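You operate a simulated robot arm through the tools that you are given. There is no shell and no other tool. Be economical: measure what you need, move in short steps, check, and stop when the job is done.

Carry out the task below with a simulated two-armed robot. There is one attempt and no reset: what you move stays moved.

JOB
Put the grey strap on the front of the receiver bench away on the fourth shelf from the bottom of the open shelving. Then close the bench drawer. Then put the teal battery on the middle shelf of the open shelving. Do these in the order given.

The check looks at the end state, three seconds after you hand in, the way a careful person would. Anything else that was tipped, shoved, dropped, spilled or broken makes it a failure.

ROBOT AND FRAMES
Two 7-joint arms with two-finger parallel grippers on one trunk, on a base that drives. Base frame: it is fixed to the floor where the robot stands at the start and does not move with it; the origin is under the middle of the robot, x ahead of it, y to its left, z up. Units: mm, rad, N and s.
The left shoulder is at the start at [70, 177, 1020], the right one opposite. With the tool pointing down near the work surface each hand reaches from about 300 to 740 mm from the robot's upright axis, wherever it stands, measured 20 degrees to its own side. Places, roughly: bench drawer [1000, 0, 600]; fourth shelf of the open shelving [-2000, 1200, 1200]; middle shelf of the open shelving [-2000, 1200, 900]; teal battery [-1500, -2250, 750]. Payload 3.43 kg a hand.
The TCP of each hand is the grasp point between the finger pads, 30 mm short of the fingertips. In the tool frame z runs along the fingers and y along their closing line. The gripper opens to 94 mm. The fingers are 28 mm wide and 10 mm thick; the gripper's body (50 by 96 mm) begins 55 mm behind the TCP.
Orientation is that of the tool frame in the base frame, as a unit quaternion [w, x, y, z]. With the fingers straight down and closing along the base's y, the tool's x points along the base's -x, its y along +y and its z along -z.

CONTROLS
- The arms move only by the tool drive_tool. It takes "left_moves", "right_moves" or both (then of equal length, played together; a hand with none holds still); each is a list of rows, each a list of 6 numbers: the shift along the base's x, y, z in mm, then the turn, a rotation vector about the base's x, y, z in rad. In form: [[tx, ty, tz, rx, ry, rz], ...]. A call has 1 to 10 rows; each row shifts and turns the commanded pose from where the row before left it. "left_jaw" and "right_jaw" are, for a hand that has rows, the gripper command, from -1 (fully open) to 1 (shut), values between in proportion, set as the call begins (left out, the last holds). Rows are played at 5 a second. More than 50 mm and 0.15 rad between two rows, or a gripper value outside its range, and nothing of the call is played. A pose out of reach is approached as far as the arm can. The call stops where the force on the tool passes 40 N (or 10 N more than at its start, if that is more) or the arm is blocked; 0.2 s more then pass. Each finger travels about 153 mm/s and halts on what it meets, pressing with about 29 N; the grip force reading is that of the motor and also rises with nothing between the fingers. The clock runs only during rows and for 0.2 s after the last one: add rows that do not move to give the fingers time. The reply holds the time, the measured pose of the TCP, the force on the tool along the base axes, the opening and the grip force, in the units named above and with some noise, with the torque about the TCP (base axes, N m) and any sound that the robot's microphone picked up.
- Cameras (640 x 400 px; columns grow to the right, rows downward): "scene" is now at [134.5, -7.5, 1334.3]; the picture's right is [-0.10, -1.00, 0.00], its down [-0.64, 0.06, -0.76] and it looks along [0.76, -0.07, -0.64] (base axes); focal length 271 px, centre (320, 200). "left" rides on the left gripper at [76, -14, -103] in its tool frame; the picture's right is [0.18, 0.98, 0.00], its down [-0.75, 0.14, -0.64] and it looks along [-0.63, 0.12, 0.77] (tool axes); focal length 243 px, centre (320, 200). "right" rides on the right gripper at [76, 14, -103] in its tool frame; the picture's right is [-0.18, 0.98, 0.00], its down [-0.75, -0.14, -0.64] and it looks along [-0.63, -0.12, 0.77] (tool axes); focal length 243 px, centre (320, 200).
- capture(camera): a new picture of that camera. The clock stands still meanwhile.
- move_column(by): slides the trunk up (or, below 0, down) by that many mm; the arms and the scene camera ride with it, the base frame stays. It gives what a move gives, with no picture.
- roll_base(legs): drives the robot by 1 to 6 legs, each [ahead, turn to the left] in mm and rad, along the robot's own axes; the way and the turn of a leg run together, so that a leg with both is an arc; at most 1500 mm and 3.142 rad a leg. The arms and the cameras ride along, it lands a little off, and it stops where it bumps. It gives what a move gives.
- aim_head(pan, tilt): turns the head with the scene camera to pan (to the left, within 1.501 rad either way) and tilt (down, from -0.506 to 1.204), counted from straight ahead of the robot. It gives what a move gives.
- point_at(camera, pixels): for up to 12 pixels [column, row] of the newest picture of that camera ("zoom" is the newest enlarged one), the place [x, y, z] in the base frame of the surface seen there, good to about 2 mm. The clock stands still meanwhile.
- close_up(camera, box): a new picture of the part [left, top, right, bottom] of that camera's present view, enlarged. The clock stands still meanwhile.
- sign_off(): hands the job in; it is judged then, once.

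Work in short steps. Measure before you move; look again where a grasp or a placing could have gone wrong, and mend it. You have 110 turns and 88 pictures in all, those below and enlarged ones among them. Open the grippers and draw the arms clear of the work before you hand the job in, unless the task says otherwise; then end with one line.

The tools are called after "Request:" as a command line: name --argument value ..., lists and objects as JSON in quotes. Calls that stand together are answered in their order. drive_tool: Moves the arms, as the interface text tells. Its arguments: {"type":"object","properties":{"left_moves":{"type":"array","items":{"type":"array","items":{"type":"number"}}},"left_jaw":{"type":"number"},"right_moves":{"type":"array","items":{"type":"array","items":{"type":"number"}}},"right_jaw":{"type":"number"}},"required":[]} The other tools are called the same way: move_column (by) slides the trunk up or down; roll_base (legs) drives the base; aim_head (pan, tilt) turns the head that bears the scene camera; capture (camera) takes a picture; point_at (camera, pixels) gives the place of the surface under pixels of a picture; close_up (camera, box) takes an enlarged picture of a part of a camera's view; sign_off () hands the job in.

At the start:

```text
time: 0.0
left_ee_pos: [544.6, 205.8, 1023.4]
left_tool_rot: [0.0, -0.001, 1.0, 0.0]
left_ft_force: [-0.2, 0.0, -0.1]
left_ft_torque: [-0.01, 0.01, 0.0]
left_finger_gap: 94.0
left_grasp_force: 0.0
right_ee_pos: [370.2, -204.7, 972.1]
right_tool_rot: [0.001, -0.002, 1.0, 0.0]
right_ft_force: [0.0, -0.5, 0.1]
right_ft_torque: [-0.02, 0.0, -0.01]
right_finger_gap: 94.2
right_grasp_force: 0.0
trunk travel left (down, up): [-600.0, 240.0]
robot x, y, heading: [0.2, 1.1, -0.001]
head pan, tilt: [-0.098, 0.7]
```

scene: 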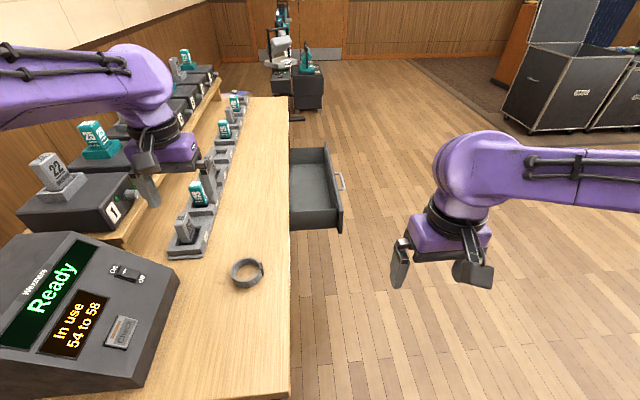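
right: 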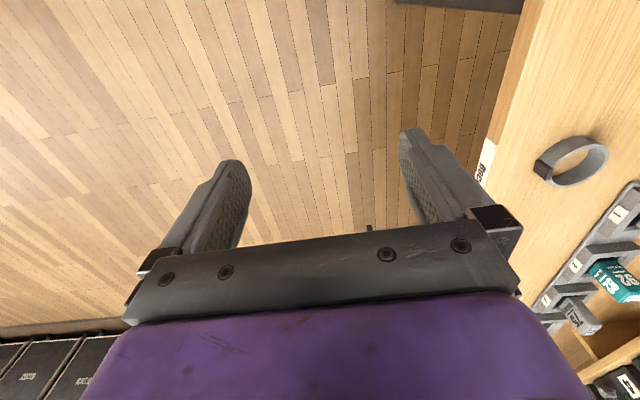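
left: 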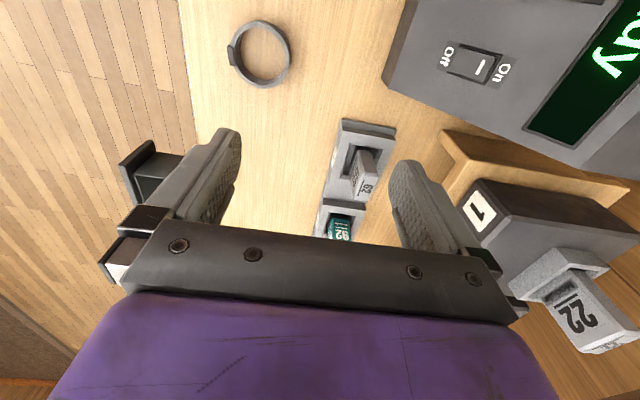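

The strap lies at about (247,272) in the scene picture, and the drawer is open at (320,190). I measure both.

Request:
point_at --camera "scene" --pixels '[[233, 270], [262, 268], [246, 260], [247, 286], [247, 274], [290, 270], [340, 182], [342, 228], [327, 150], [290, 226], [260, 300], [200, 255]]'

Request:
close_up --camera "scene" --box '[180, 130, 380, 300]'

```text
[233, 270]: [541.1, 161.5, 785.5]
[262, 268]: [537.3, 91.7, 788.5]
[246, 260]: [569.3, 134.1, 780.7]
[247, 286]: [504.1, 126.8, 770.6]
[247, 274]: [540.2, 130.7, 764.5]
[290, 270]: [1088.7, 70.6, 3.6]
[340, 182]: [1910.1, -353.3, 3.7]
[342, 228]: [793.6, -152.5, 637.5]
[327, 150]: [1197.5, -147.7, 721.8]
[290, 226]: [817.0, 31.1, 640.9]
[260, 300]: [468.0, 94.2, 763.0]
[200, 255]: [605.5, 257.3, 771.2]
```

```text
2.35 times, centred on (280, 215) of scene
```

zoom: 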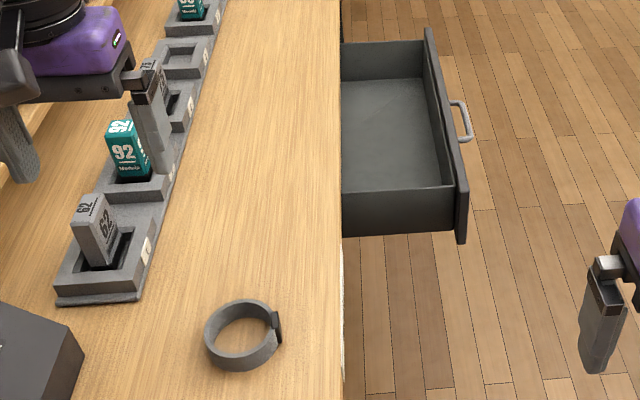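

The strap is a flat ring centred near (537,127), 70 mm across and z 763–788, with its clasp on the -y side. I'll grip it across y with the left hand pitched 45° so it can later go flat into a shelf. First comes the pre-grasp pose.

Request:
drive_tool --left_moves '[[-15, -13.3, -25, 0, -0.131, 0], [-15, -13.3, -25, 0, -0.131, 0], [-15, -13.3, -25, 0, -0.131, 0], [-15, -13.3, -25, 0, -0.131, 0], [-15, -13.3, -25, 0, -0.131, 0], [-13, -13.3, -25, 0, -0.131, 0], [0, 0, 0, 0, 0, 0]]' --left_jaw -1

Request:
capture --camera "left"

Request:
capture --camera "scene"

```text
time: 1.6
left_ee_pos: [457.2, 125.8, 875.1]
left_tool_rot: [0.383, 0.0, 0.924, 0.0]
left_ft_force: [0.5, 0.4, 0.3]
left_ft_torque: [0.03, -0.02, -0.02]
left_finger_gap: 94.2
left_grasp_force: 0.0
right_ee_pos: [370.2, -206.7, 972.7]
right_tool_rot: [0.001, -0.001, 1.0, -0.001]
right_ft_force: [0.5, -0.6, -0.3]
right_ft_torque: [-0.01, -0.04, 0.01]
right_finger_gap: 93.9
right_grasp_force: 0.1
trunk travel left (down, up): [-600.0, 240.0]
robot x, y, heading: [0.3, 0.1, 0.0]
head pan, tilt: [-0.098, 0.7]
```

```text
83 pictures are left
```

left: 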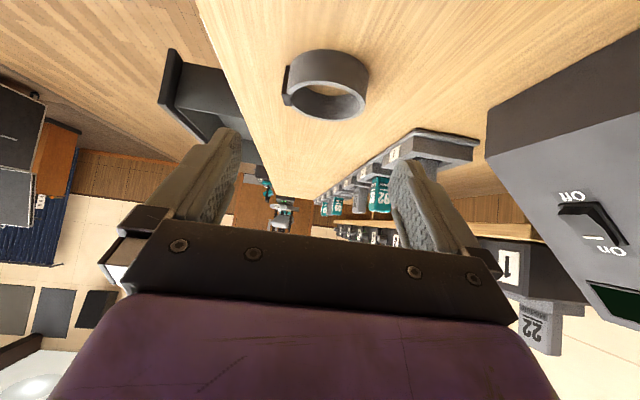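

```text
82 pictures are left
```

scene: 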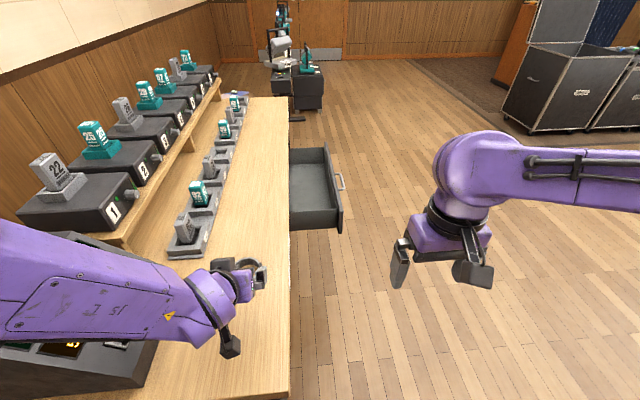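

The left picture shows the ring with its clasp at (286,88) and its far side at (368,80). I measure the exact edges.

Request:
point_at --camera "left" --pixels '[[287, 90], [287, 78], [366, 82], [364, 95], [330, 115], [330, 55], [312, 115], [350, 117], [325, 85]]'

```text
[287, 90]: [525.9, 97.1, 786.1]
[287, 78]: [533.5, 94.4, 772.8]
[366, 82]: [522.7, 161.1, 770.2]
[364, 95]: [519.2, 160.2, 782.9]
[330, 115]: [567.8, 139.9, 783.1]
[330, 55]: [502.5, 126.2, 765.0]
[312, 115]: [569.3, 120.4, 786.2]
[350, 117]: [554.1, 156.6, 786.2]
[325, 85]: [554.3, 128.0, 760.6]
```

The ring centre is about (536,127), so I advance to a TCP of (529,127,798) and then close.

Request:
drive_tool --left_moves '[[18, 0.3, -19, 0, 0, 0], [18, 0.3, -19, 0, 0, 0], [18, 0.3, -19, 0, 0, 0], [18, 0.3, -19, 0, 0, 0], [0, 0, 0, 0, 0, 0]]'

Request:
capture --camera "left"

```text
time: 2.8
left_ee_pos: [529.5, 127.1, 800.0]
left_tool_rot: [0.384, -0.001, 0.923, -0.001]
left_ft_force: [-0.4, 0.3, -0.4]
left_ft_torque: [0.03, 0.0, -0.04]
left_finger_gap: 93.9
left_grasp_force: 0.1
right_ee_pos: [370.9, -206.0, 972.8]
right_tool_rot: [0.0, -0.002, 1.0, -0.001]
right_ft_force: [-0.6, 0.0, 0.1]
right_ft_torque: [0.02, 0.02, 0.0]
right_finger_gap: 94.0
right_grasp_force: 0.1
trunk travel left (down, up): [-600.0, 240.0]
robot x, y, heading: [0.1, -1.4, 0.001]
head pan, tilt: [-0.098, 0.7]
```

```text
81 pictures are left
```

left: 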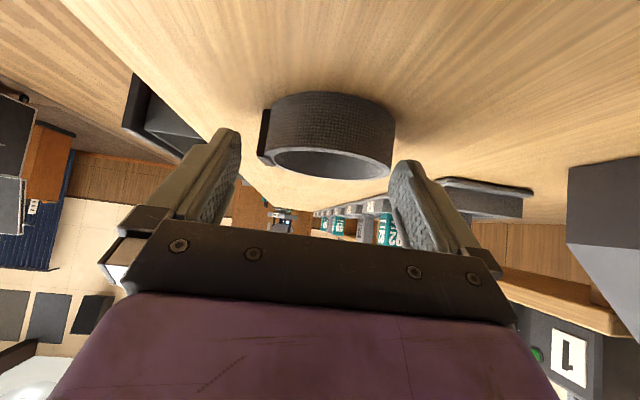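

The ring sits between the fingertips. I nudge a little deeper and close.

Request:
drive_tool --left_moves '[[5, 0, -2.5, 0, 0, 0], [0, 0, 0, 0, 0, 0]]'

Request:
drive_tool --left_moves '[[0, 0, 0, 0, 0, 0], [0, 0, 0, 0, 0, 0], [0, 0, 0, 0, 0, 0]]' --left_jaw 1

Request:
drive_tool --left_moves '[[0, 0, 20, 0, 0, 0], [0, 0, 20, 0, 0, 0], [0, 0, 0, 0, 0, 0]]'

Request:
capture --camera "left"

```text
time: 3.4
left_ee_pos: [535.7, 127.0, 796.1]
left_tool_rot: [0.383, -0.001, 0.924, 0.0]
left_ft_force: [0.7, -0.1, -0.2]
left_ft_torque: [0.01, -0.02, 0.0]
left_finger_gap: 93.9
left_grasp_force: 0.0
right_ee_pos: [369.8, -206.2, 972.9]
right_tool_rot: [0.001, -0.002, 1.0, 0.0]
right_ft_force: [0.1, 0.4, -0.2]
right_ft_torque: [-0.01, 0.02, -0.02]
right_finger_gap: 94.0
right_grasp_force: 0.1
trunk travel left (down, up): [-600.0, 240.0]
robot x, y, heading: [0.5, -5.0, -0.003]
head pan, tilt: [-0.098, 0.7]
```

```text
time: 4.2
left_ee_pos: [533.7, 127.2, 796.3]
left_tool_rot: [0.383, -0.002, 0.924, 0.0]
left_ft_force: [0.4, 0.1, 0.2]
left_ft_torque: [0.02, 0.01, -0.04]
left_finger_gap: 77.6
left_grasp_force: 28.6
right_ee_pos: [370.7, -204.7, 973.0]
right_tool_rot: [0.001, -0.001, 1.0, 0.0]
right_ft_force: [0.3, -0.3, -0.2]
right_ft_torque: [0.01, 0.01, 0.03]
right_finger_gap: 94.0
right_grasp_force: 0.0
trunk travel left (down, up): [-600.0, 240.0]
robot x, y, heading: [0.2, -1.6, -0.003]
head pan, tilt: [-0.098, 0.7]
```

```text
time: 5.0
left_ee_pos: [535.3, 127.3, 836.4]
left_tool_rot: [0.383, -0.002, 0.924, 0.0]
left_ft_force: [0.3, -0.8, -0.8]
left_ft_torque: [-0.01, 0.03, -0.02]
left_finger_gap: 77.7
left_grasp_force: 28.5
right_ee_pos: [370.2, -205.1, 972.8]
right_tool_rot: [-0.001, -0.001, 1.0, -0.001]
right_ft_force: [-0.6, 0.1, 0.4]
right_ft_torque: [-0.04, 0.0, -0.02]
right_finger_gap: 94.1
right_grasp_force: 0.0
trunk travel left (down, up): [-600.0, 240.0]
robot x, y, heading: [-0.9, 0.5, -0.0]
head pan, tilt: [-0.098, 0.7]
```

```text
80 pictures are left
```

left: 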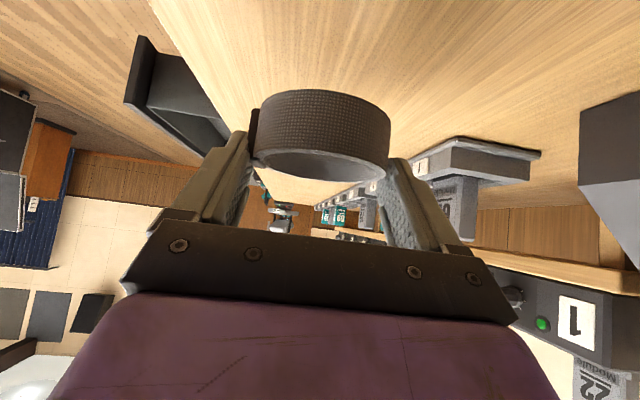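

The strap is held, with a gap of 77.6 mm. I raise and retract the arm, then look around for the shelving.

Request:
drive_tool --left_moves '[[0, 0, 40, 0, 0, 0], [0, 0, 40, 0, 0, 0], [0, 0, 40, 0, 0, 0], [-30, 0, 30, 0, 0, 0], [-40, 0, 20, 0, 0, 0], [-40, 0, 0, 0, 0, 0], [-40, 0, 0, 0, 0, 0]]'

Request:
aim_head --pan 1.5 --tilt 0.5

Request:
capture --camera "scene"

Request:
aim_head --pan -1.5 --tilt 0.5

Request:
capture --camera "scene"

```text
time: 6.6
left_ee_pos: [387.3, 123.5, 1010.0]
left_tool_rot: [0.383, -0.001, 0.924, 0.0]
left_ft_force: [0.5, -0.5, -0.9]
left_ft_torque: [0.0, 0.03, -0.01]
left_finger_gap: 77.5
left_grasp_force: 28.7
left hand out of reach, approached as far as the arm can: row 7
right_ee_pos: [369.6, -205.0, 973.8]
right_tool_rot: [0.001, -0.002, 1.0, -0.001]
right_ft_force: [0.3, 0.6, 0.3]
right_ft_torque: [-0.01, 0.0, 0.03]
right_finger_gap: 94.0
right_grasp_force: 0.1
trunk travel left (down, up): [-600.0, 240.0]
robot x, y, heading: [0.3, 0.3, 0.003]
head pan, tilt: [-0.098, 0.7]
```

```text
time: 8.3
left_ee_pos: [388.8, 122.3, 1010.4]
left_tool_rot: [0.383, -0.001, 0.924, 0.0]
left_ft_force: [0.4, 0.1, -0.5]
left_ft_torque: [-0.03, -0.04, -0.02]
left_finger_gap: 78.1
left_grasp_force: 29.0
right_ee_pos: [369.9, -205.3, 971.9]
right_tool_rot: [0.001, -0.002, 1.0, 0.0]
right_ft_force: [0.6, -0.5, -0.8]
right_ft_torque: [0.0, 0.0, 0.01]
right_finger_gap: 94.0
right_grasp_force: 0.1
trunk travel left (down, up): [-600.0, 240.0]
robot x, y, heading: [2.6, 1.7, 0.003]
head pan, tilt: [1.499, 0.499]
```

```text
79 pictures are left
```

scene: 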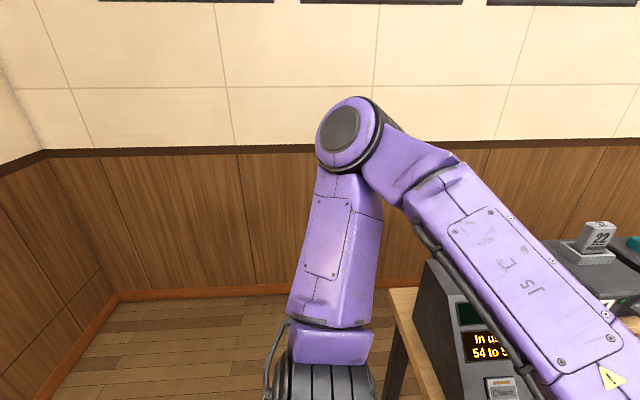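

```text
time: 10.9
left_ee_pos: [387.2, 122.3, 1009.9]
left_tool_rot: [0.382, -0.001, 0.924, 0.0]
left_ft_force: [-0.5, 1.0, -0.8]
left_ft_torque: [-0.03, 0.01, 0.01]
left_finger_gap: 77.6
left_grasp_force: 28.8
right_ee_pos: [370.7, -204.7, 972.3]
right_tool_rot: [0.001, -0.002, 1.0, 0.001]
right_ft_force: [0.3, -0.7, -0.3]
right_ft_torque: [-0.02, 0.02, 0.01]
right_finger_gap: 93.9
right_grasp_force: 0.0
trunk travel left (down, up): [-600.0, 240.0]
robot x, y, heading: [1.7, 0.3, 0.002]
head pan, tilt: [-1.499, 0.499]
```

```text
78 pictures are left
```

scene: 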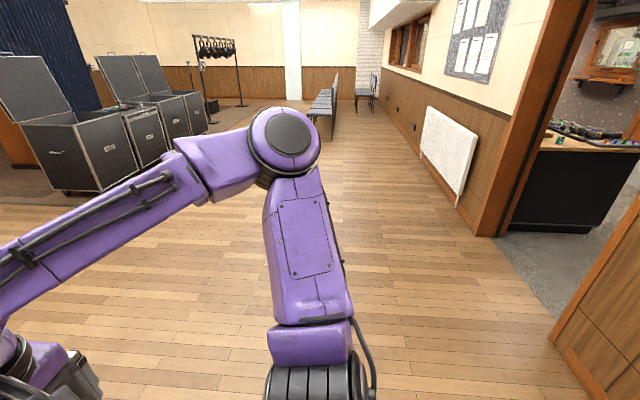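

Behind the robot a wall has a doorway at about (520–560, 240–330). I measure its floor points.

Request:
point_at --camera "scene" --pixels '[[490, 234], [505, 237], [556, 338], [600, 398], [585, 230], [510, 228], [575, 305], [460, 195], [550, 200], [620, 320], [540, 270], [330, 380]]'

```text
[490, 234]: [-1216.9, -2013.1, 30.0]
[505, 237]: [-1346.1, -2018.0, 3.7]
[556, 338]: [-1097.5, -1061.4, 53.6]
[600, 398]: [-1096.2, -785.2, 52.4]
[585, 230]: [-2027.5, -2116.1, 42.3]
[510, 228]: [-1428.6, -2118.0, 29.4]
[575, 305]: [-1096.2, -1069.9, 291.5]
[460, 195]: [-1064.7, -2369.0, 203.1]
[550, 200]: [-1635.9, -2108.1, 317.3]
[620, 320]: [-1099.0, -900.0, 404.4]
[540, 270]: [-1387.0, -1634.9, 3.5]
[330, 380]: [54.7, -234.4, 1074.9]
```

I check how far the right elbow sticks out for passing the doorway (gap y -1075 to -2010).

Request:
point_at --camera "scene" --pixels '[[285, 140], [310, 135], [262, 150], [320, 200]]'

```text
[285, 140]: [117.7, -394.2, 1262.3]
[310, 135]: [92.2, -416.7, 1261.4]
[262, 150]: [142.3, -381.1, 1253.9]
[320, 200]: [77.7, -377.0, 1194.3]
```

Elbows reach about ±430 from the axis, which is tight for a 935 mm doorway, so I'll reshape the arms later. First I drive away from the bench and face the doorway.

Request:
roll_base --legs '[[-200, 0], [0, -1.763], [1000, 0], [560, 0], [0, -1.379]]'

Request:
aim_head --pan 0 --tilt 0.5

Request:
capture --camera "scene"

```text
time: 27.8
left_ee_pos: [-932.6, -1641.5, 1009.8]
left_tool_rot: [-0.005, 0.924, -0.01, -0.383]
left_ft_force: [0.0, 0.2, -1.1]
left_ft_torque: [-0.01, -0.01, -0.01]
left_finger_gap: 77.3
left_grasp_force: 29.2
right_ee_pos: [-908.4, -1313.2, 972.6]
right_tool_rot: [0.0, 1.0, -0.011, -0.001]
right_ft_force: [-0.1, 0.3, -0.4]
right_ft_torque: [0.0, -0.03, 0.01]
right_finger_gap: 94.1
right_grasp_force: 0.0
trunk travel left (down, up): [-600.0, 240.0]
robot x, y, heading: [-544.9, -1525.9, 3.116]
head pan, tilt: [-1.499, 0.499]
```

```text
time: 29.4
left_ee_pos: [-933.5, -1642.0, 1009.3]
left_tool_rot: [-0.004, 0.924, -0.01, -0.383]
left_ft_force: [0.3, -0.8, 0.0]
left_ft_torque: [0.01, -0.01, -0.01]
left_finger_gap: 77.4
left_grasp_force: 28.5
right_ee_pos: [-909.4, -1313.7, 972.7]
right_tool_rot: [0.0, 1.0, -0.01, 0.0]
right_ft_force: [0.2, -0.5, 0.1]
right_ft_torque: [0.01, 0.0, 0.01]
right_finger_gap: 94.2
right_grasp_force: 0.1
trunk travel left (down, up): [-600.0, 240.0]
robot x, y, heading: [-542.5, -1528.5, 3.122]
head pan, tilt: [0.0, 0.499]
```

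```text
77 pictures are left
```

scene: 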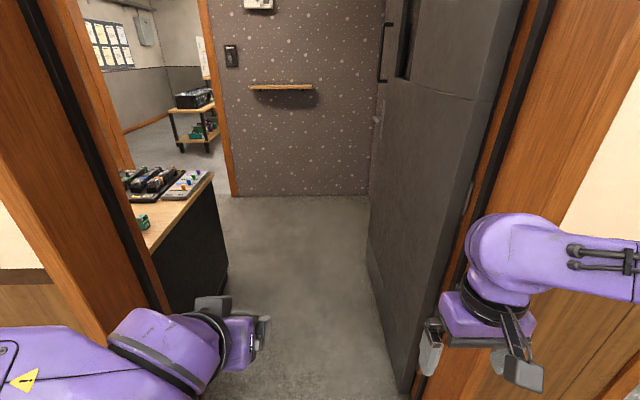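

An open door leaf narrows the right side and the counter is at left. I measure the passage.

Request:
point_at --camera "scene" --pixels '[[368, 255], [405, 390], [430, 395], [227, 265], [205, 180], [165, 305], [240, 193], [365, 193], [380, 30], [450, 60], [147, 280], [140, 220]]'

Request:
point_at --camera "scene" --pixels '[[505, 40], [40, 30], [70, 40], [110, 150], [280, 88], [232, 190], [395, 60], [375, 120], [440, 200], [465, 230]]'

```text
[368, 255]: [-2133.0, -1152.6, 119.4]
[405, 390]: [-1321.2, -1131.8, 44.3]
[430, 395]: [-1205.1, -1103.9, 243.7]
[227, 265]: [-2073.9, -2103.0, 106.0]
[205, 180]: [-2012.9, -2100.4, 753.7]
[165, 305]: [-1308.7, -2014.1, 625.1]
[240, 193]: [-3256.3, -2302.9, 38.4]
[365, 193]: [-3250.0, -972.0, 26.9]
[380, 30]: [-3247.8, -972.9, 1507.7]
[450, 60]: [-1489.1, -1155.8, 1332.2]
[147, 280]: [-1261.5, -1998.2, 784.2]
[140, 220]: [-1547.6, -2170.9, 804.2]
```

```text
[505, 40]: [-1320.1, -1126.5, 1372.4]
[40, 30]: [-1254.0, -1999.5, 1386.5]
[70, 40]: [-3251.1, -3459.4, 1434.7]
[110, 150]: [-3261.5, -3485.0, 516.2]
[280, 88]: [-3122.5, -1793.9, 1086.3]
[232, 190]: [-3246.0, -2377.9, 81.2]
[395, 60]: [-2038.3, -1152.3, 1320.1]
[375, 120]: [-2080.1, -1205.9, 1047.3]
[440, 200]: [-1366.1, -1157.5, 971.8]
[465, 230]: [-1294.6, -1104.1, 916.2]
```

The clear gap is y -1155 (door leaf) to -1998 (jamb), about 845 mm, so the arms must be narrowed. I push both hands forward and inward, then check the elbows.

Request:
drive_tool --left_moves '[[-40, 10, 0, 0, 0, 0], [-40, 10, 0, 0, 0, 0], [-40, 0, 0, 0, 0, 0], [-40, 0, 0, 0, 0, 0], [-40, 0, 0, 0, 0, 0], [-20, 0, 0, 0, 0, 0]]' --right_moves '[[-40, -25, 0, 0, 0, 0], [-40, -25, 0, 0, 0, 0], [-40, -25, 0, 0, 0, 0], [-40, -20, 0, 0, 0, 0], [-40, 0, 0, 0, 0, 0], [-40, 0, 0, 0, 0, 0]]'

Request:
aim_head --pan -1.2 --tilt 0.6

Request:
capture --camera "scene"

Request:
aim_head --pan 1.2 --tilt 0.6

Request:
capture --camera "scene"

```text
time: 30.8
left_ee_pos: [-1156.7, -1622.0, 1010.0]
left_tool_rot: [-0.005, 0.924, -0.01, -0.382]
left_ft_force: [0.4, 0.5, -1.1]
left_ft_torque: [0.01, -0.02, 0.0]
left_finger_gap: 77.5
left_grasp_force: 28.7
right_ee_pos: [-1147.9, -1410.3, 969.9]
right_tool_rot: [0.0, 1.0, -0.01, 0.001]
right_ft_force: [-0.5, 0.0, -0.5]
right_ft_torque: [0.01, -0.05, 0.0]
right_finger_gap: 94.1
right_grasp_force: 0.1
trunk travel left (down, up): [-600.0, 240.0]
robot x, y, heading: [-540.4, -1529.3, 3.119]
head pan, tilt: [0.0, 0.499]
```

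```text
time: 32.2
left_ee_pos: [-1152.7, -1622.1, 1009.6]
left_tool_rot: [-0.005, 0.924, -0.01, -0.383]
left_ft_force: [0.7, 0.6, -0.7]
left_ft_torque: [0.02, 0.03, -0.01]
left_finger_gap: 77.2
left_grasp_force: 28.7
right_ee_pos: [-1145.6, -1408.9, 972.5]
right_tool_rot: [0.0, 1.0, -0.011, 0.0]
right_ft_force: [0.4, -0.2, 0.2]
right_ft_torque: [0.01, -0.01, -0.02]
right_finger_gap: 94.1
right_grasp_force: 0.0
trunk travel left (down, up): [-600.0, 240.0]
robot x, y, heading: [-543.1, -1530.3, 3.12]
head pan, tilt: [-1.201, 0.6]
```

```text
76 pictures are left
```

scene: 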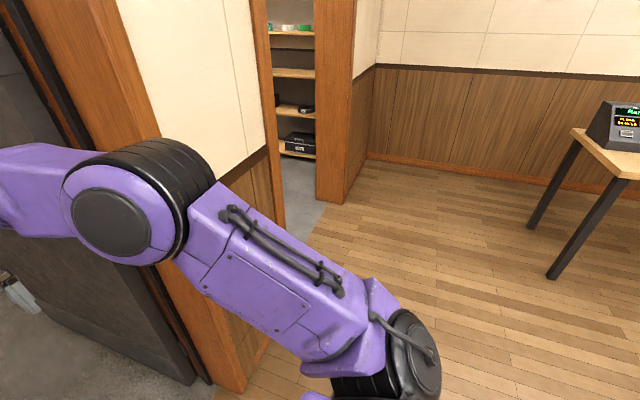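

```text
time: 34.4
left_ee_pos: [-1154.1, -1622.3, 1007.9]
left_tool_rot: [-0.005, 0.924, -0.01, -0.382]
left_ft_force: [-0.1, -0.7, -0.7]
left_ft_torque: [0.01, -0.02, 0.0]
left_finger_gap: 77.1
left_grasp_force: 28.6
right_ee_pos: [-1145.1, -1409.5, 971.6]
right_tool_rot: [0.001, 1.0, -0.01, 0.0]
right_ft_force: [0.1, -0.7, -1.1]
right_ft_torque: [-0.01, -0.01, 0.02]
right_finger_gap: 93.9
right_grasp_force: 0.1
trunk travel left (down, up): [-600.0, 240.0]
robot x, y, heading: [-538.1, -1527.8, 3.119]
head pan, tilt: [1.201, 0.6]
```

```text
75 pictures are left
```

scene: 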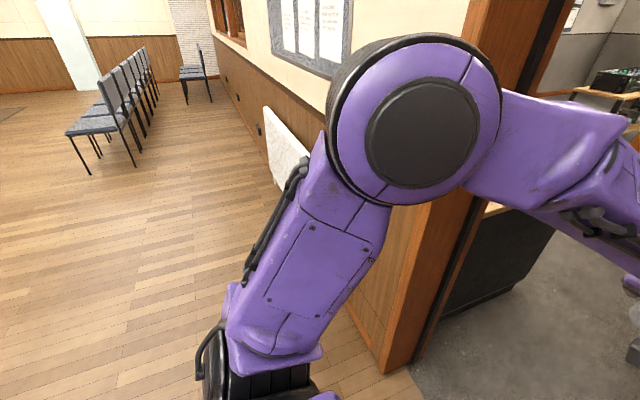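

The right view shows a second opening with shelves inside at about (295,90). I measure the left elbow in this picture and then look back at that opening.

Request:
point_at --camera "scene" --pixels '[[425, 130], [345, 120], [480, 100], [395, 140]]'

Request:
aim_head --pan -1.2 --tilt 0.6

Request:
close_up --camera "scene" --box '[60, 0, 380, 260]'

Request:
point_at --camera "scene" --pixels '[[110, 220], [60, 230], [160, 240], [265, 190], [300, 230], [318, 190], [345, 180], [368, 155], [295, 35], [295, 72], [295, 105], [295, 155]]'

```text
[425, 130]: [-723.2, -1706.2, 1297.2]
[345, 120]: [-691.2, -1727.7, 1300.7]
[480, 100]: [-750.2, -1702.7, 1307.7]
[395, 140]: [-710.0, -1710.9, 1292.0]
```

```text
time: 36.6
left_ee_pos: [-1154.5, -1621.2, 1009.7]
left_tool_rot: [-0.005, 0.924, -0.01, -0.383]
left_ft_force: [0.2, -0.9, -0.9]
left_ft_torque: [0.02, -0.02, 0.0]
left_finger_gap: 77.3
left_grasp_force: 29.0
right_ee_pos: [-1146.0, -1408.3, 971.4]
right_tool_rot: [0.0, 1.0, -0.011, 0.0]
right_ft_force: [-0.1, 0.2, -1.3]
right_ft_torque: [-0.02, -0.01, 0.02]
right_finger_gap: 94.1
right_grasp_force: 0.1
trunk travel left (down, up): [-600.0, 240.0]
robot x, y, heading: [-544.3, -1528.7, 3.113]
head pan, tilt: [-1.201, 0.6]
```

```text
1.54 times, centred on (220, 130) of scene
```

zoom: 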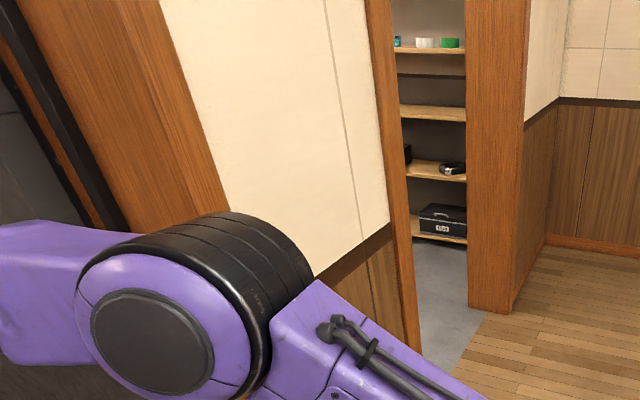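

```text
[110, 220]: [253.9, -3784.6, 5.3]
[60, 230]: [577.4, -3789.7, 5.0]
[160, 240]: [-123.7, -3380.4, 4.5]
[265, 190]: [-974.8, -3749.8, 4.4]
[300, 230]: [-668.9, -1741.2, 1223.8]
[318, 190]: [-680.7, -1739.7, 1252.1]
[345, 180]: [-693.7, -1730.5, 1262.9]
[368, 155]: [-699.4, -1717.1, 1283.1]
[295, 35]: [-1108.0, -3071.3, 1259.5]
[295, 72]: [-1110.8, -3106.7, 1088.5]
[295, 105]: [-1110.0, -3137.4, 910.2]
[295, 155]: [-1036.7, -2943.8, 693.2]
```

I use the enlarged picture for the opening and the shelves.

Request:
point_at --camera "zoom" --pixels '[[390, 180], [410, 345], [470, 300], [510, 310], [545, 250], [430, 50], [430, 112], [435, 172], [440, 232], [462, 238], [430, 275], [150, 330]]'

```text
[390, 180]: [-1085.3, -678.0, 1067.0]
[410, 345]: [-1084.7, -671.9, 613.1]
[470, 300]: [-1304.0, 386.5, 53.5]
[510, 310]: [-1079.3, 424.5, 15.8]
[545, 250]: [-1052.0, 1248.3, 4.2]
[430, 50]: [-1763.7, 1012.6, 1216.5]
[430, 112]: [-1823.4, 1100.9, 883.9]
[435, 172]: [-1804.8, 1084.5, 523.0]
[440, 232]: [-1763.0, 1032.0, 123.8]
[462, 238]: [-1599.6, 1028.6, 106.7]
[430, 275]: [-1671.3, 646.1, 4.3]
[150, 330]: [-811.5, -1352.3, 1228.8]
```

The second opening spans y -670 to 386, and the shelving beyond it has its front at y≈1020, with shelves at z 124, 523, 884 and 1216. I go that way: back up, turn right, drive along +y, and turn to face the opening.

Request:
roll_base --legs '[[-300, 0], [0, -1.545], [1390, 0], [0, 1.571]]'

Request:
aim_head --pan 0 --tilt 0.35

Request:
capture --camera "scene"

```text
time: 52.8
left_ee_pos: [-840.8, -276.2, 1009.5]
left_tool_rot: [0.002, 0.924, 0.008, -0.383]
left_ft_force: [0.5, -0.5, -0.3]
left_ft_torque: [0.02, -0.03, 0.03]
left_finger_gap: 76.8
left_grasp_force: 29.1
right_ee_pos: [-842.8, -63.8, 972.2]
right_tool_rot: [0.001, 1.0, 0.011, -0.001]
right_ft_force: [-0.3, 0.5, -0.5]
right_ft_torque: [0.0, -0.02, 0.0]
right_finger_gap: 94.0
right_grasp_force: 0.2
trunk travel left (down, up): [-600.0, 240.0]
robot x, y, heading: [-234.0, -156.8, -3.128]
head pan, tilt: [-1.201, 0.6]
```

```text
time: 54.2
left_ee_pos: [-841.8, -274.8, 1009.9]
left_tool_rot: [0.004, 0.924, 0.009, -0.383]
left_ft_force: [0.7, -1.4, -0.2]
left_ft_torque: [0.04, 0.03, -0.02]
left_finger_gap: 76.6
left_grasp_force: 29.1
right_ee_pos: [-841.7, -62.9, 971.8]
right_tool_rot: [-0.001, 1.0, 0.01, 0.0]
right_ft_force: [0.2, 0.0, 0.4]
right_ft_torque: [0.01, 0.02, 0.06]
right_finger_gap: 94.0
right_grasp_force: 0.0
trunk travel left (down, up): [-600.0, 240.0]
robot x, y, heading: [-234.4, -156.2, -3.125]
head pan, tilt: [0.0, 0.351]
```

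```text
73 pictures are left
```

scene: 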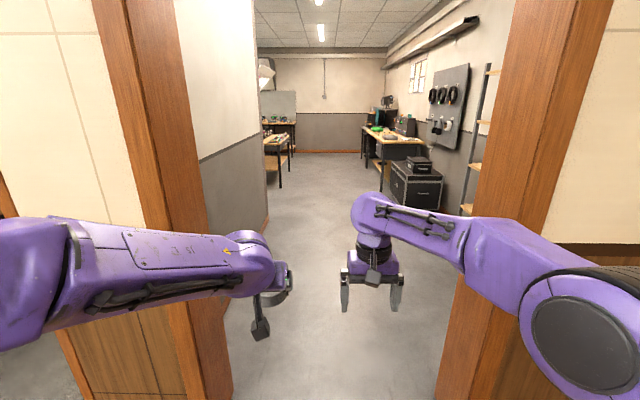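

I measure the passage and the obstacles ahead.

Request:
point_at --camera "scene" --pixels '[[225, 350], [150, 200], [265, 220], [435, 370], [500, 150], [410, 205], [368, 190], [275, 185], [470, 205], [440, 190], [325, 160], [390, 170]]'

```text
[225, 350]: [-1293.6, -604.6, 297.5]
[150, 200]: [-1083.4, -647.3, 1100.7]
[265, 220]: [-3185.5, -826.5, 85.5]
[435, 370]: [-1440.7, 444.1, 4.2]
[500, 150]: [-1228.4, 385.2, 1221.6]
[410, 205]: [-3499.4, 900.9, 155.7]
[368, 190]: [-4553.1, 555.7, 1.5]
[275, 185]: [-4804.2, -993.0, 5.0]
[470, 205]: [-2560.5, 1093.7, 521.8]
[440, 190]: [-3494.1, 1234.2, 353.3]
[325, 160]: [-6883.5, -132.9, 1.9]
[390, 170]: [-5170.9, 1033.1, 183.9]
```

Way is clear: I straighten the heading, drive in to x≈-2000, and turn right to face the shelving.

Request:
roll_base --legs '[[0, -0.025], [900, 0], [866, 0], [0, -1.571]]'

Request:
aim_head --pan 0 --tilt 0.2

Request:
capture --camera "scene"

```text
time: 67.1
left_ee_pos: [-2088.9, 444.5, 1009.1]
left_tool_rot: [-0.267, 0.662, -0.644, -0.274]
left_ft_force: [-0.2, -0.4, 0.3]
left_ft_torque: [0.01, -0.02, 0.0]
left_finger_gap: 76.9
left_grasp_force: 29.2
right_ee_pos: [-1875.7, 446.4, 971.9]
right_tool_rot: [0.0, 0.717, -0.697, 0.0]
right_ft_force: [0.6, 0.5, -0.5]
right_ft_torque: [-0.03, -0.01, 0.01]
right_finger_gap: 93.9
right_grasp_force: 0.1
trunk travel left (down, up): [-600.0, 240.0]
robot x, y, heading: [-1967.7, -163.7, 1.598]
head pan, tilt: [0.0, 0.351]
```

```text
time: 67.8
left_ee_pos: [-2088.0, 444.3, 1010.3]
left_tool_rot: [-0.267, 0.662, -0.645, -0.274]
left_ft_force: [0.6, 0.1, 0.0]
left_ft_torque: [0.01, -0.04, 0.02]
left_finger_gap: 77.1
left_grasp_force: 29.4
right_ee_pos: [-1877.0, 446.4, 970.6]
right_tool_rot: [0.0, 0.718, -0.696, 0.001]
right_ft_force: [0.3, -0.4, -0.1]
right_ft_torque: [-0.03, -0.04, -0.03]
right_finger_gap: 94.0
right_grasp_force: 0.0
trunk travel left (down, up): [-600.0, 240.0]
robot x, y, heading: [-1967.0, -159.8, 1.594]
head pan, tilt: [0.0, 0.201]
```

```text
72 pictures are left
```

scene: 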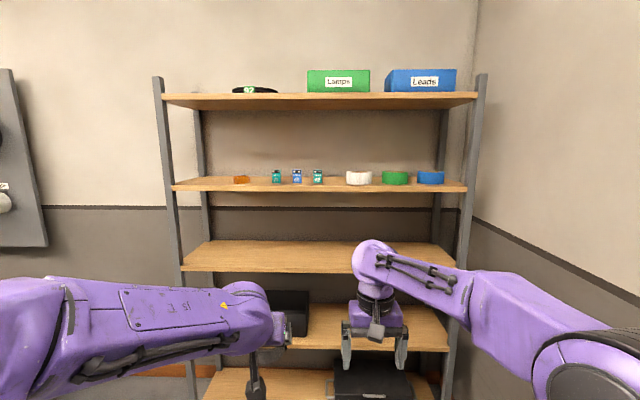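

The fourth shelf (row ≈184) holds small items and straps. I zoom in and measure free space.

Request:
close_up --camera "scene" --box '[150, 60, 490, 280]'

Request:
point_at --camera "zoom" --pixels '[[60, 240], [155, 225], [185, 225], [250, 225], [330, 225], [365, 222], [420, 222], [505, 225], [580, 228], [320, 240], [320, 232], [320, 65]]'

```text
1.82 times, centred on (320, 170) of scene
```

zoom: 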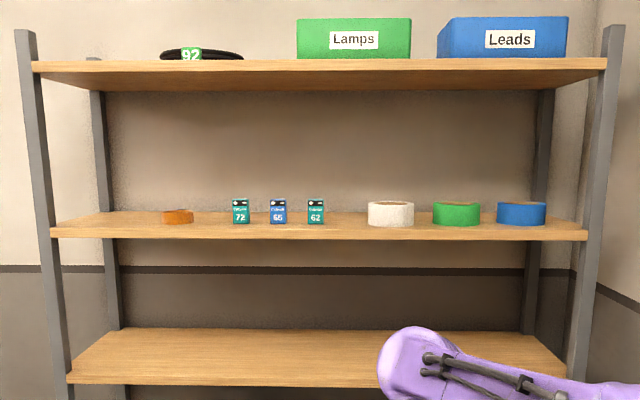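

```text
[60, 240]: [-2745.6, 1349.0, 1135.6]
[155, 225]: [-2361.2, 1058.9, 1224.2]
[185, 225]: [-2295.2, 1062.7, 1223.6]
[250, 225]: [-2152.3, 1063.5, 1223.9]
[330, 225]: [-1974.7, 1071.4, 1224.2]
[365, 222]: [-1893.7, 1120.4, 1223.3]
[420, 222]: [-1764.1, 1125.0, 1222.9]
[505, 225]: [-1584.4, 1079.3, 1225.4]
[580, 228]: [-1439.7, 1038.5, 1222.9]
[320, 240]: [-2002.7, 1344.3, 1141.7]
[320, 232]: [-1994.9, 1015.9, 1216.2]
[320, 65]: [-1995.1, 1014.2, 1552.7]
```

The fourth shelf's top is z=1223 with its front edge at y=1015, and it is free at its left end (x -2545 to -2350). I retract both hands, raise the column, and drive to stand opposite that spot.

Request:
drive_tool --left_moves '[[0, -30, 0, 0, 0, 0], [0, -30, 0, 0, 0, 0], [0, -30, 0, 0, 0, 0], [0, -30, 0, 0, 0, 0], [0, -10, 0, 0, 0, 0], [0, 0, 0, 0, 0, 0]]' --right_moves '[[15, -40, 0, 0, 0, 0], [15, -40, 0, 0, 0, 0], [15, -40, 0, 0, 0, 0], [15, -40, 0, 0, 0, 0], [15, -40, 0, 0, 0, 0], [15, -30, 0, 0, 0, 0]]'

Request:
move_column --by 238

Request:
roll_base --legs '[[0, 0.483], [697, 0], [0, -0.506]]'

Request:
aim_head --pan 0.3 --tilt 0.5

Request:
capture --camera "scene"

Request:
capture --camera "left"

```text
time: 69.2
left_ee_pos: [-2088.7, 312.4, 1011.8]
left_tool_rot: [-0.267, 0.662, -0.645, -0.274]
left_ft_force: [0.0, -0.1, -0.1]
left_ft_torque: [-0.04, 0.0, -0.03]
left_finger_gap: 76.5
left_grasp_force: 28.5
right_ee_pos: [-1785.8, 216.7, 972.2]
right_tool_rot: [0.0, 0.717, -0.697, -0.002]
right_ft_force: [0.0, -0.1, -0.2]
right_ft_torque: [0.01, -0.01, -0.01]
right_finger_gap: 94.4
right_grasp_force: 0.0
trunk travel left (down, up): [-600.0, 240.0]
robot x, y, heading: [-1965.5, -162.8, 1.587]
head pan, tilt: [0.0, 0.201]
```

```text
time: 71.7
left_ee_pos: [-2090.3, 313.3, 1249.4]
left_tool_rot: [-0.267, 0.662, -0.644, -0.274]
left_ft_force: [0.5, -0.6, -0.7]
left_ft_torque: [0.02, 0.02, -0.03]
left_finger_gap: 76.8
left_grasp_force: 29.1
right_ee_pos: [-1787.2, 217.2, 1211.4]
right_tool_rot: [0.0, 0.717, -0.697, 0.0]
right_ft_force: [0.1, 0.0, 0.1]
right_ft_torque: [0.02, -0.06, -0.02]
right_finger_gap: 94.2
right_grasp_force: 0.0
trunk travel left (down, up): [-838.0, 2.0]
robot x, y, heading: [-1967.4, -166.1, 1.597]
head pan, tilt: [0.0, 0.201]
```

```text
time: 78.3
left_ee_pos: [-2412.4, 925.4, 1248.7]
left_tool_rot: [0.271, -0.653, 0.654, 0.27]
left_ft_force: [0.1, -0.2, -0.5]
left_ft_torque: [-0.02, 0.01, 0.04]
left_finger_gap: 76.5
left_grasp_force: 28.8
right_ee_pos: [-2113.3, 820.2, 1211.3]
right_tool_rot: [-0.001, 0.707, -0.707, 0.0]
right_ft_force: [-0.1, -0.2, -0.6]
right_ft_torque: [0.0, 0.0, -0.02]
right_finger_gap: 94.0
right_grasp_force: 0.1
trunk travel left (down, up): [-838.0, 2.0]
robot x, y, heading: [-2301.6, 446.7, 1.567]
head pan, tilt: [0.0, 0.201]
```

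```text
time: 79.1
left_ee_pos: [-2412.1, 924.9, 1247.7]
left_tool_rot: [-0.271, 0.653, -0.653, -0.27]
left_ft_force: [-0.3, -0.5, -0.1]
left_ft_torque: [0.0, 0.03, 0.0]
left_finger_gap: 76.7
left_grasp_force: 28.8
right_ee_pos: [-2113.3, 820.3, 1210.5]
right_tool_rot: [-0.001, 0.708, -0.707, -0.001]
right_ft_force: [-0.4, 0.0, 0.3]
right_ft_torque: [-0.02, -0.02, 0.04]
right_finger_gap: 93.7
right_grasp_force: 0.0
trunk travel left (down, up): [-838.0, 2.0]
robot x, y, heading: [-2302.7, 446.0, 1.569]
head pan, tilt: [0.3, 0.499]
```

```text
70 pictures are left
```

scene: 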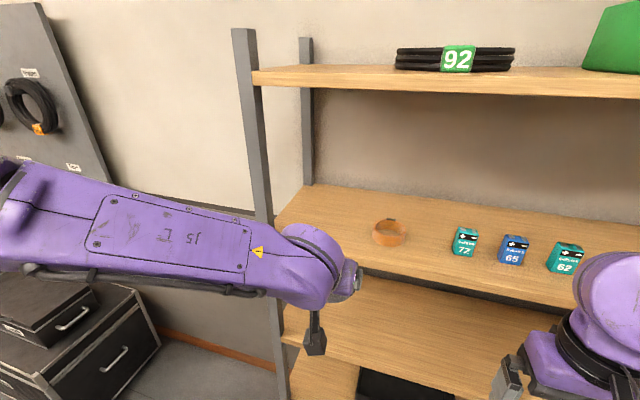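

```text
69 pictures are left
```

left: 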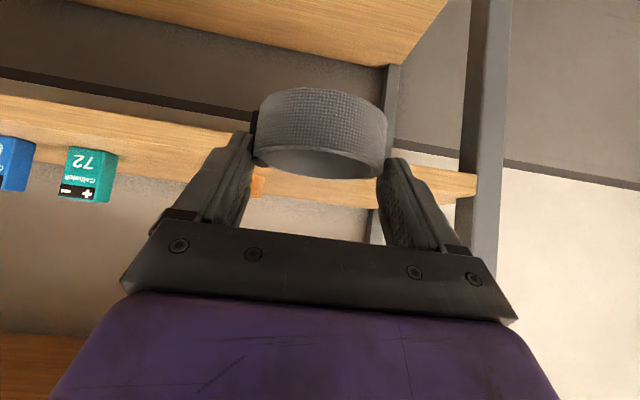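

I measure the orange ring at (390,232), the posts, and the shelf end.

Request:
point_at --camera "scene" --pixels '[[373, 235], [405, 238], [388, 245], [390, 222], [263, 170], [255, 200], [314, 170], [290, 215], [330, 225], [340, 255], [277, 75]]'

```text
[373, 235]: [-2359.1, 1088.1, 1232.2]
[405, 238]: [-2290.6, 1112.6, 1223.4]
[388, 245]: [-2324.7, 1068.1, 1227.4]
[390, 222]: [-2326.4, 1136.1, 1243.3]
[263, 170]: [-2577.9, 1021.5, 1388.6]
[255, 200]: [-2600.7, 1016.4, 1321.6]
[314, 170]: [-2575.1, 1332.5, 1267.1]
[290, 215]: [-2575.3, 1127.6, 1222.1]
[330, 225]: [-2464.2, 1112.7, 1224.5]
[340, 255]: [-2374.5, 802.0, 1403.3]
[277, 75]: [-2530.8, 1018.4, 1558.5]
```

Free zone is x -2575 to -2365, so I place the ring at x≈-2468. I move up, sideways, and in above the shelf.

Request:
drive_tool --left_moves '[[-20, 0, 15, 0, 0, 0], [-20, 0, 15, 0, 0, 0], [-16, 0, 0, 0, 0, 0], [0, 40, 0, 0, 0, 0], [0, 40, 0, 0, 0, 0], [0, 40, 0, 0, 0, 0], [0, 40, 0, 0, 0, 0], [0, 0, 0, 0, 0, 0]]'

Request:
capture --camera "left"

Request:
capture --camera "scene"

```text
time: 80.9
left_ee_pos: [-2469.4, 1087.7, 1279.1]
left_tool_rot: [-0.271, 0.654, -0.653, -0.269]
left_ft_force: [-0.1, 0.0, -0.5]
left_ft_torque: [0.05, 0.02, -0.01]
left_finger_gap: 76.6
left_grasp_force: 28.5
right_ee_pos: [-2112.9, 820.2, 1210.6]
right_tool_rot: [-0.001, 0.707, -0.707, -0.001]
right_ft_force: [-0.6, 0.7, 0.6]
right_ft_torque: [-0.02, -0.01, -0.01]
right_finger_gap: 94.1
right_grasp_force: 0.0
trunk travel left (down, up): [-838.0, 2.0]
robot x, y, heading: [-2300.9, 446.3, 1.569]
head pan, tilt: [0.3, 0.499]
```

```text
68 pictures are left
```

left: 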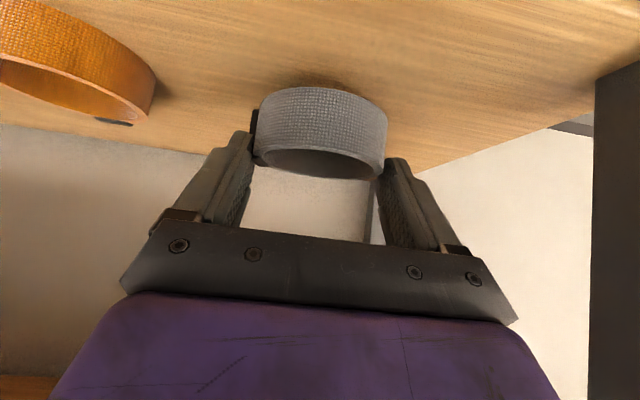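

```text
67 pictures are left
```

scene: 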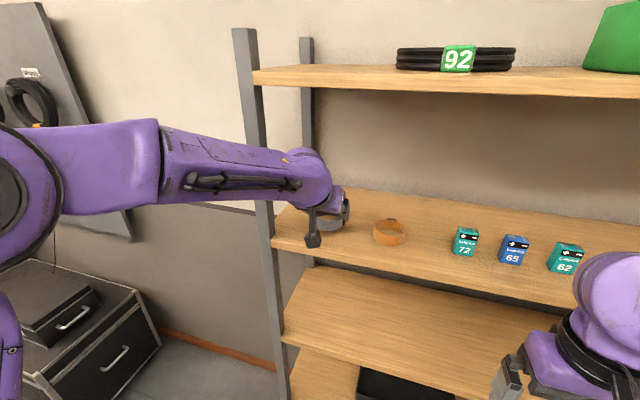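

The ring is above the free spot, so I lower gently to contact.

Request:
drive_tool --left_moves '[[0, 0, -8, 0, 0, 0], [0, 0, -6, 0, 0, 0], [0, 0, -4, 0, 0, 0], [0, 0, -3, 0, 0, 0], [0, 0, 0, 0, 0, 0]]'

Request:
capture --camera "left"

```text
time: 82.1
left_ee_pos: [-2469.4, 1085.0, 1260.8]
left_tool_rot: [0.272, -0.652, 0.653, 0.271]
left_ft_force: [-2.4, 2.4, 11.2]
left_ft_torque: [-0.01, 0.48, -0.09]
left_finger_gap: 76.8
left_grasp_force: 29.0
right_ee_pos: [-2113.3, 818.3, 1211.3]
right_tool_rot: [0.0, -0.707, 0.708, 0.001]
right_ft_force: [-0.1, 0.2, 0.8]
right_ft_torque: [0.01, -0.01, 0.03]
right_finger_gap: 93.8
right_grasp_force: 0.0
trunk travel left (down, up): [-838.0, 2.0]
robot x, y, heading: [-2302.6, 446.4, 1.565]
head pan, tilt: [0.3, 0.499]
```

```text
66 pictures are left
```

left: 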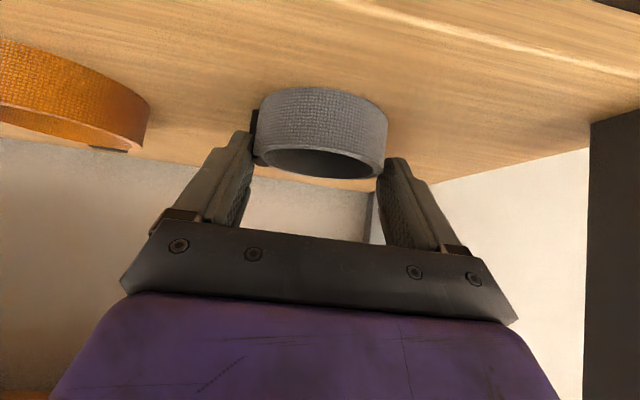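

Contact is felt (11 N up). I release, then draw back up along the tool axis.

Request:
drive_tool --left_moves '[[0, 0, 0, 0, 0, 0], [0, 0, 0, 0, 0, 0], [0, 0, 0, 0, 0, 0]]' --left_jaw -1

Request:
drive_tool --left_moves '[[0, -15, 15, 0, 0, 0], [0, -25, 25, 0, 0, 0], [0, -40, 10, 0, 0, 0], [0, -40, 0, 0, 0, 0], [0, -40, 0, 0, 0, 0]]'

Request:
capture --camera "scene"

Request:
capture --camera "left"

```text
time: 82.9
left_ee_pos: [-2468.3, 1085.2, 1256.6]
left_tool_rot: [0.271, -0.653, 0.654, 0.269]
left_ft_force: [0.2, 0.5, -0.2]
left_ft_torque: [-0.03, 0.0, -0.02]
left_finger_gap: 94.1
left_grasp_force: 0.1
right_ee_pos: [-2112.8, 820.8, 1209.2]
right_tool_rot: [0.001, -0.707, 0.707, 0.0]
right_ft_force: [0.0, 0.4, 0.2]
right_ft_torque: [-0.01, 0.02, -0.03]
right_finger_gap: 94.1
right_grasp_force: 0.1
trunk travel left (down, up): [-838.0, 2.0]
robot x, y, heading: [-2304.7, 449.7, 1.568]
head pan, tilt: [0.3, 0.499]
```

```text
time: 84.1
left_ee_pos: [-2469.1, 923.2, 1309.5]
left_tool_rot: [0.272, -0.652, 0.654, 0.271]
left_ft_force: [-0.4, -0.2, -0.5]
left_ft_torque: [0.01, 0.0, 0.01]
left_finger_gap: 94.1
left_grasp_force: 0.1
right_ee_pos: [-2112.5, 817.8, 1211.9]
right_tool_rot: [0.0, 0.708, -0.707, -0.001]
right_ft_force: [0.5, -1.1, 1.0]
right_ft_torque: [0.02, 0.01, 0.0]
right_finger_gap: 94.3
right_grasp_force: 0.1
trunk travel left (down, up): [-838.0, 2.0]
robot x, y, heading: [-2301.3, 447.6, 1.567]
head pan, tilt: [0.3, 0.499]
```

```text
65 pictures are left
```

scene: 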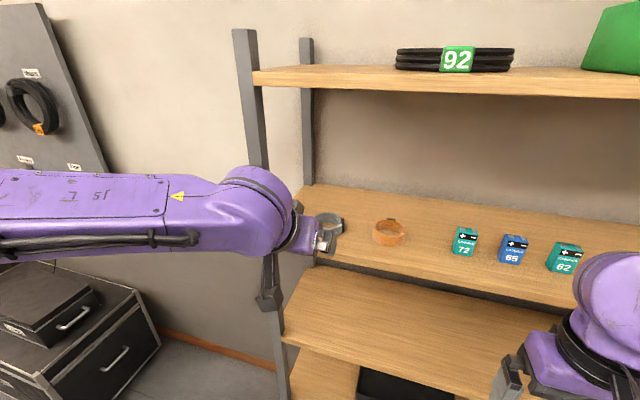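

```text
64 pictures are left
```

left: 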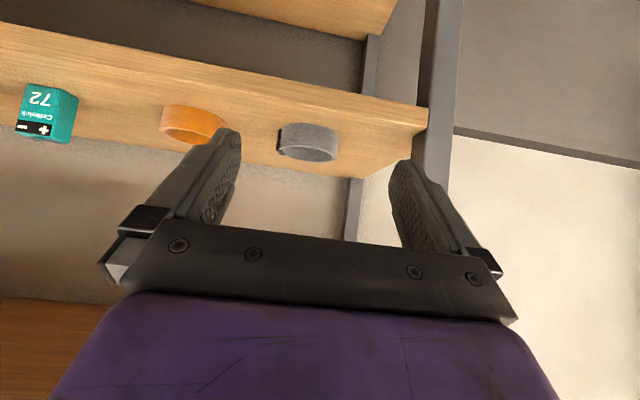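

The strap rests flat at the left end of the fourth shelf. Now the drawer: I back away, narrow the arms, lower the column, and drive back through the opening.

Request:
roll_base --legs '[[-590, 0]]'

Request:
move_column --by -238

Request:
drive_tool --left_moves '[[20, 20, 0, 0, 0, 0], [20, 20, 0, 0, 0, 0], [20, 20, 0, 0, 0, 0], [20, 20, 0, 0, 0, 0], [0, 20, 0, 0, 0, 0], [0, 20, 0, 0, 0, 0]]' --right_moves '[[-15, 40, 0, 0, 0, 0], [-15, 40, 0, 0, 0, 0], [-15, 40, 0, 0, 0, 0], [-15, 40, 0, 0, 0, 0], [-15, 40, 0, 0, 0, 0], [-15, 30, 0, 0, 0, 0]]' --left_jaw 1

Request:
roll_base --legs '[[0, -1.567]]'

Request:
aim_head --pan 0 --tilt 0.35

Request:
capture --camera "scene"

```text
time: 87.5
left_ee_pos: [-2470.1, 323.9, 1307.8]
left_tool_rot: [0.271, -0.652, 0.655, 0.269]
left_ft_force: [0.2, 1.2, -0.5]
left_ft_torque: [-0.01, 0.01, 0.01]
left_finger_gap: 94.2
left_grasp_force: 0.2
right_ee_pos: [-2115.5, 215.9, 1209.9]
right_tool_rot: [0.0, -0.707, 0.707, 0.0]
right_ft_force: [0.4, 0.6, -0.5]
right_ft_torque: [0.03, 0.02, 0.04]
right_finger_gap: 94.1
right_grasp_force: 0.0
trunk travel left (down, up): [-838.0, 2.0]
robot x, y, heading: [-2300.7, -158.5, 1.564]
head pan, tilt: [0.3, 0.499]
```

```text
time: 90.0
left_ee_pos: [-2471.4, 319.6, 1068.9]
left_tool_rot: [0.271, -0.652, 0.654, 0.269]
left_ft_force: [0.2, 0.6, -0.7]
left_ft_torque: [0.0, 0.03, 0.01]
left_finger_gap: 93.9
left_grasp_force: 0.1
right_ee_pos: [-2115.8, 215.6, 974.0]
right_tool_rot: [-0.001, -0.706, 0.708, 0.0]
right_ft_force: [-0.5, 0.2, -0.2]
right_ft_torque: [-0.02, 0.02, 0.04]
right_finger_gap: 94.0
right_grasp_force: 0.0
trunk travel left (down, up): [-600.0, 240.0]
robot x, y, heading: [-2304.1, -159.4, 1.565]
head pan, tilt: [0.3, 0.499]
```

```text
time: 91.4
left_ee_pos: [-2391.6, 442.3, 1068.0]
left_tool_rot: [0.27, -0.652, 0.655, 0.268]
left_ft_force: [0.4, 0.0, -0.7]
left_ft_torque: [0.04, -0.01, 0.01]
left_finger_gap: 0.1
left_grasp_force: 29.0
right_ee_pos: [-2204.4, 448.7, 972.0]
right_tool_rot: [0.0, -0.706, 0.708, -0.001]
right_ft_force: [0.4, 0.4, 0.0]
right_ft_torque: [-0.02, -0.01, 0.0]
right_finger_gap: 93.9
right_grasp_force: 0.0
trunk travel left (down, up): [-600.0, 240.0]
robot x, y, heading: [-2303.3, -156.3, 1.566]
head pan, tilt: [0.3, 0.499]
```

```text
time: 95.6
left_ee_pos: [-1707.6, -73.0, 1068.6]
left_tool_rot: [0.383, 0.002, 0.924, -0.002]
left_ft_force: [1.0, 0.4, 0.1]
left_ft_torque: [0.0, -0.04, 0.01]
left_finger_gap: 0.0
left_grasp_force: 28.5
right_ee_pos: [-1700.8, -260.6, 972.9]
right_tool_rot: [0.0, 0.001, 1.0, 0.001]
right_ft_force: [0.8, 0.0, 0.0]
right_ft_torque: [-0.01, 0.01, 0.01]
right_finger_gap: 93.8
right_grasp_force: 0.0
trunk travel left (down, up): [-600.0, 240.0]
robot x, y, heading: [-2309.7, -159.7, -0.006]
head pan, tilt: [0.3, 0.499]
```

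```text
time: 96.4
left_ee_pos: [-1707.5, -73.9, 1068.9]
left_tool_rot: [0.382, 0.002, 0.924, -0.002]
left_ft_force: [-0.4, 0.5, 0.3]
left_ft_torque: [0.01, -0.01, 0.01]
left_finger_gap: 0.0
left_grasp_force: 29.0
right_ee_pos: [-1701.3, -261.9, 972.3]
right_tool_rot: [0.0, 0.0, 1.0, -0.001]
right_ft_force: [0.2, 0.7, -0.3]
right_ft_torque: [0.01, -0.01, 0.04]
right_finger_gap: 94.1
right_grasp_force: 0.0
trunk travel left (down, up): [-600.0, 240.0]
robot x, y, heading: [-2304.1, -157.1, -0.007]
head pan, tilt: [0.0, 0.351]
```

```text
63 pictures are left
```

scene: 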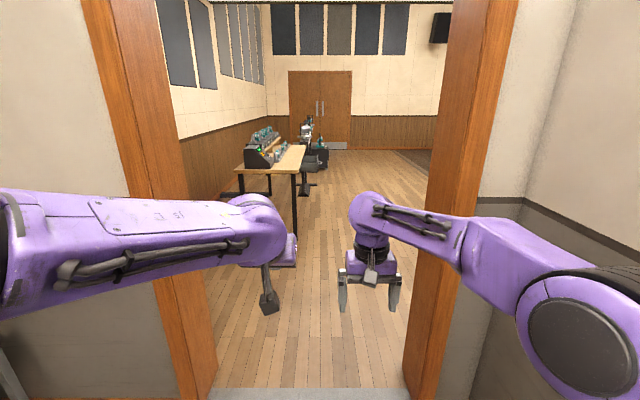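

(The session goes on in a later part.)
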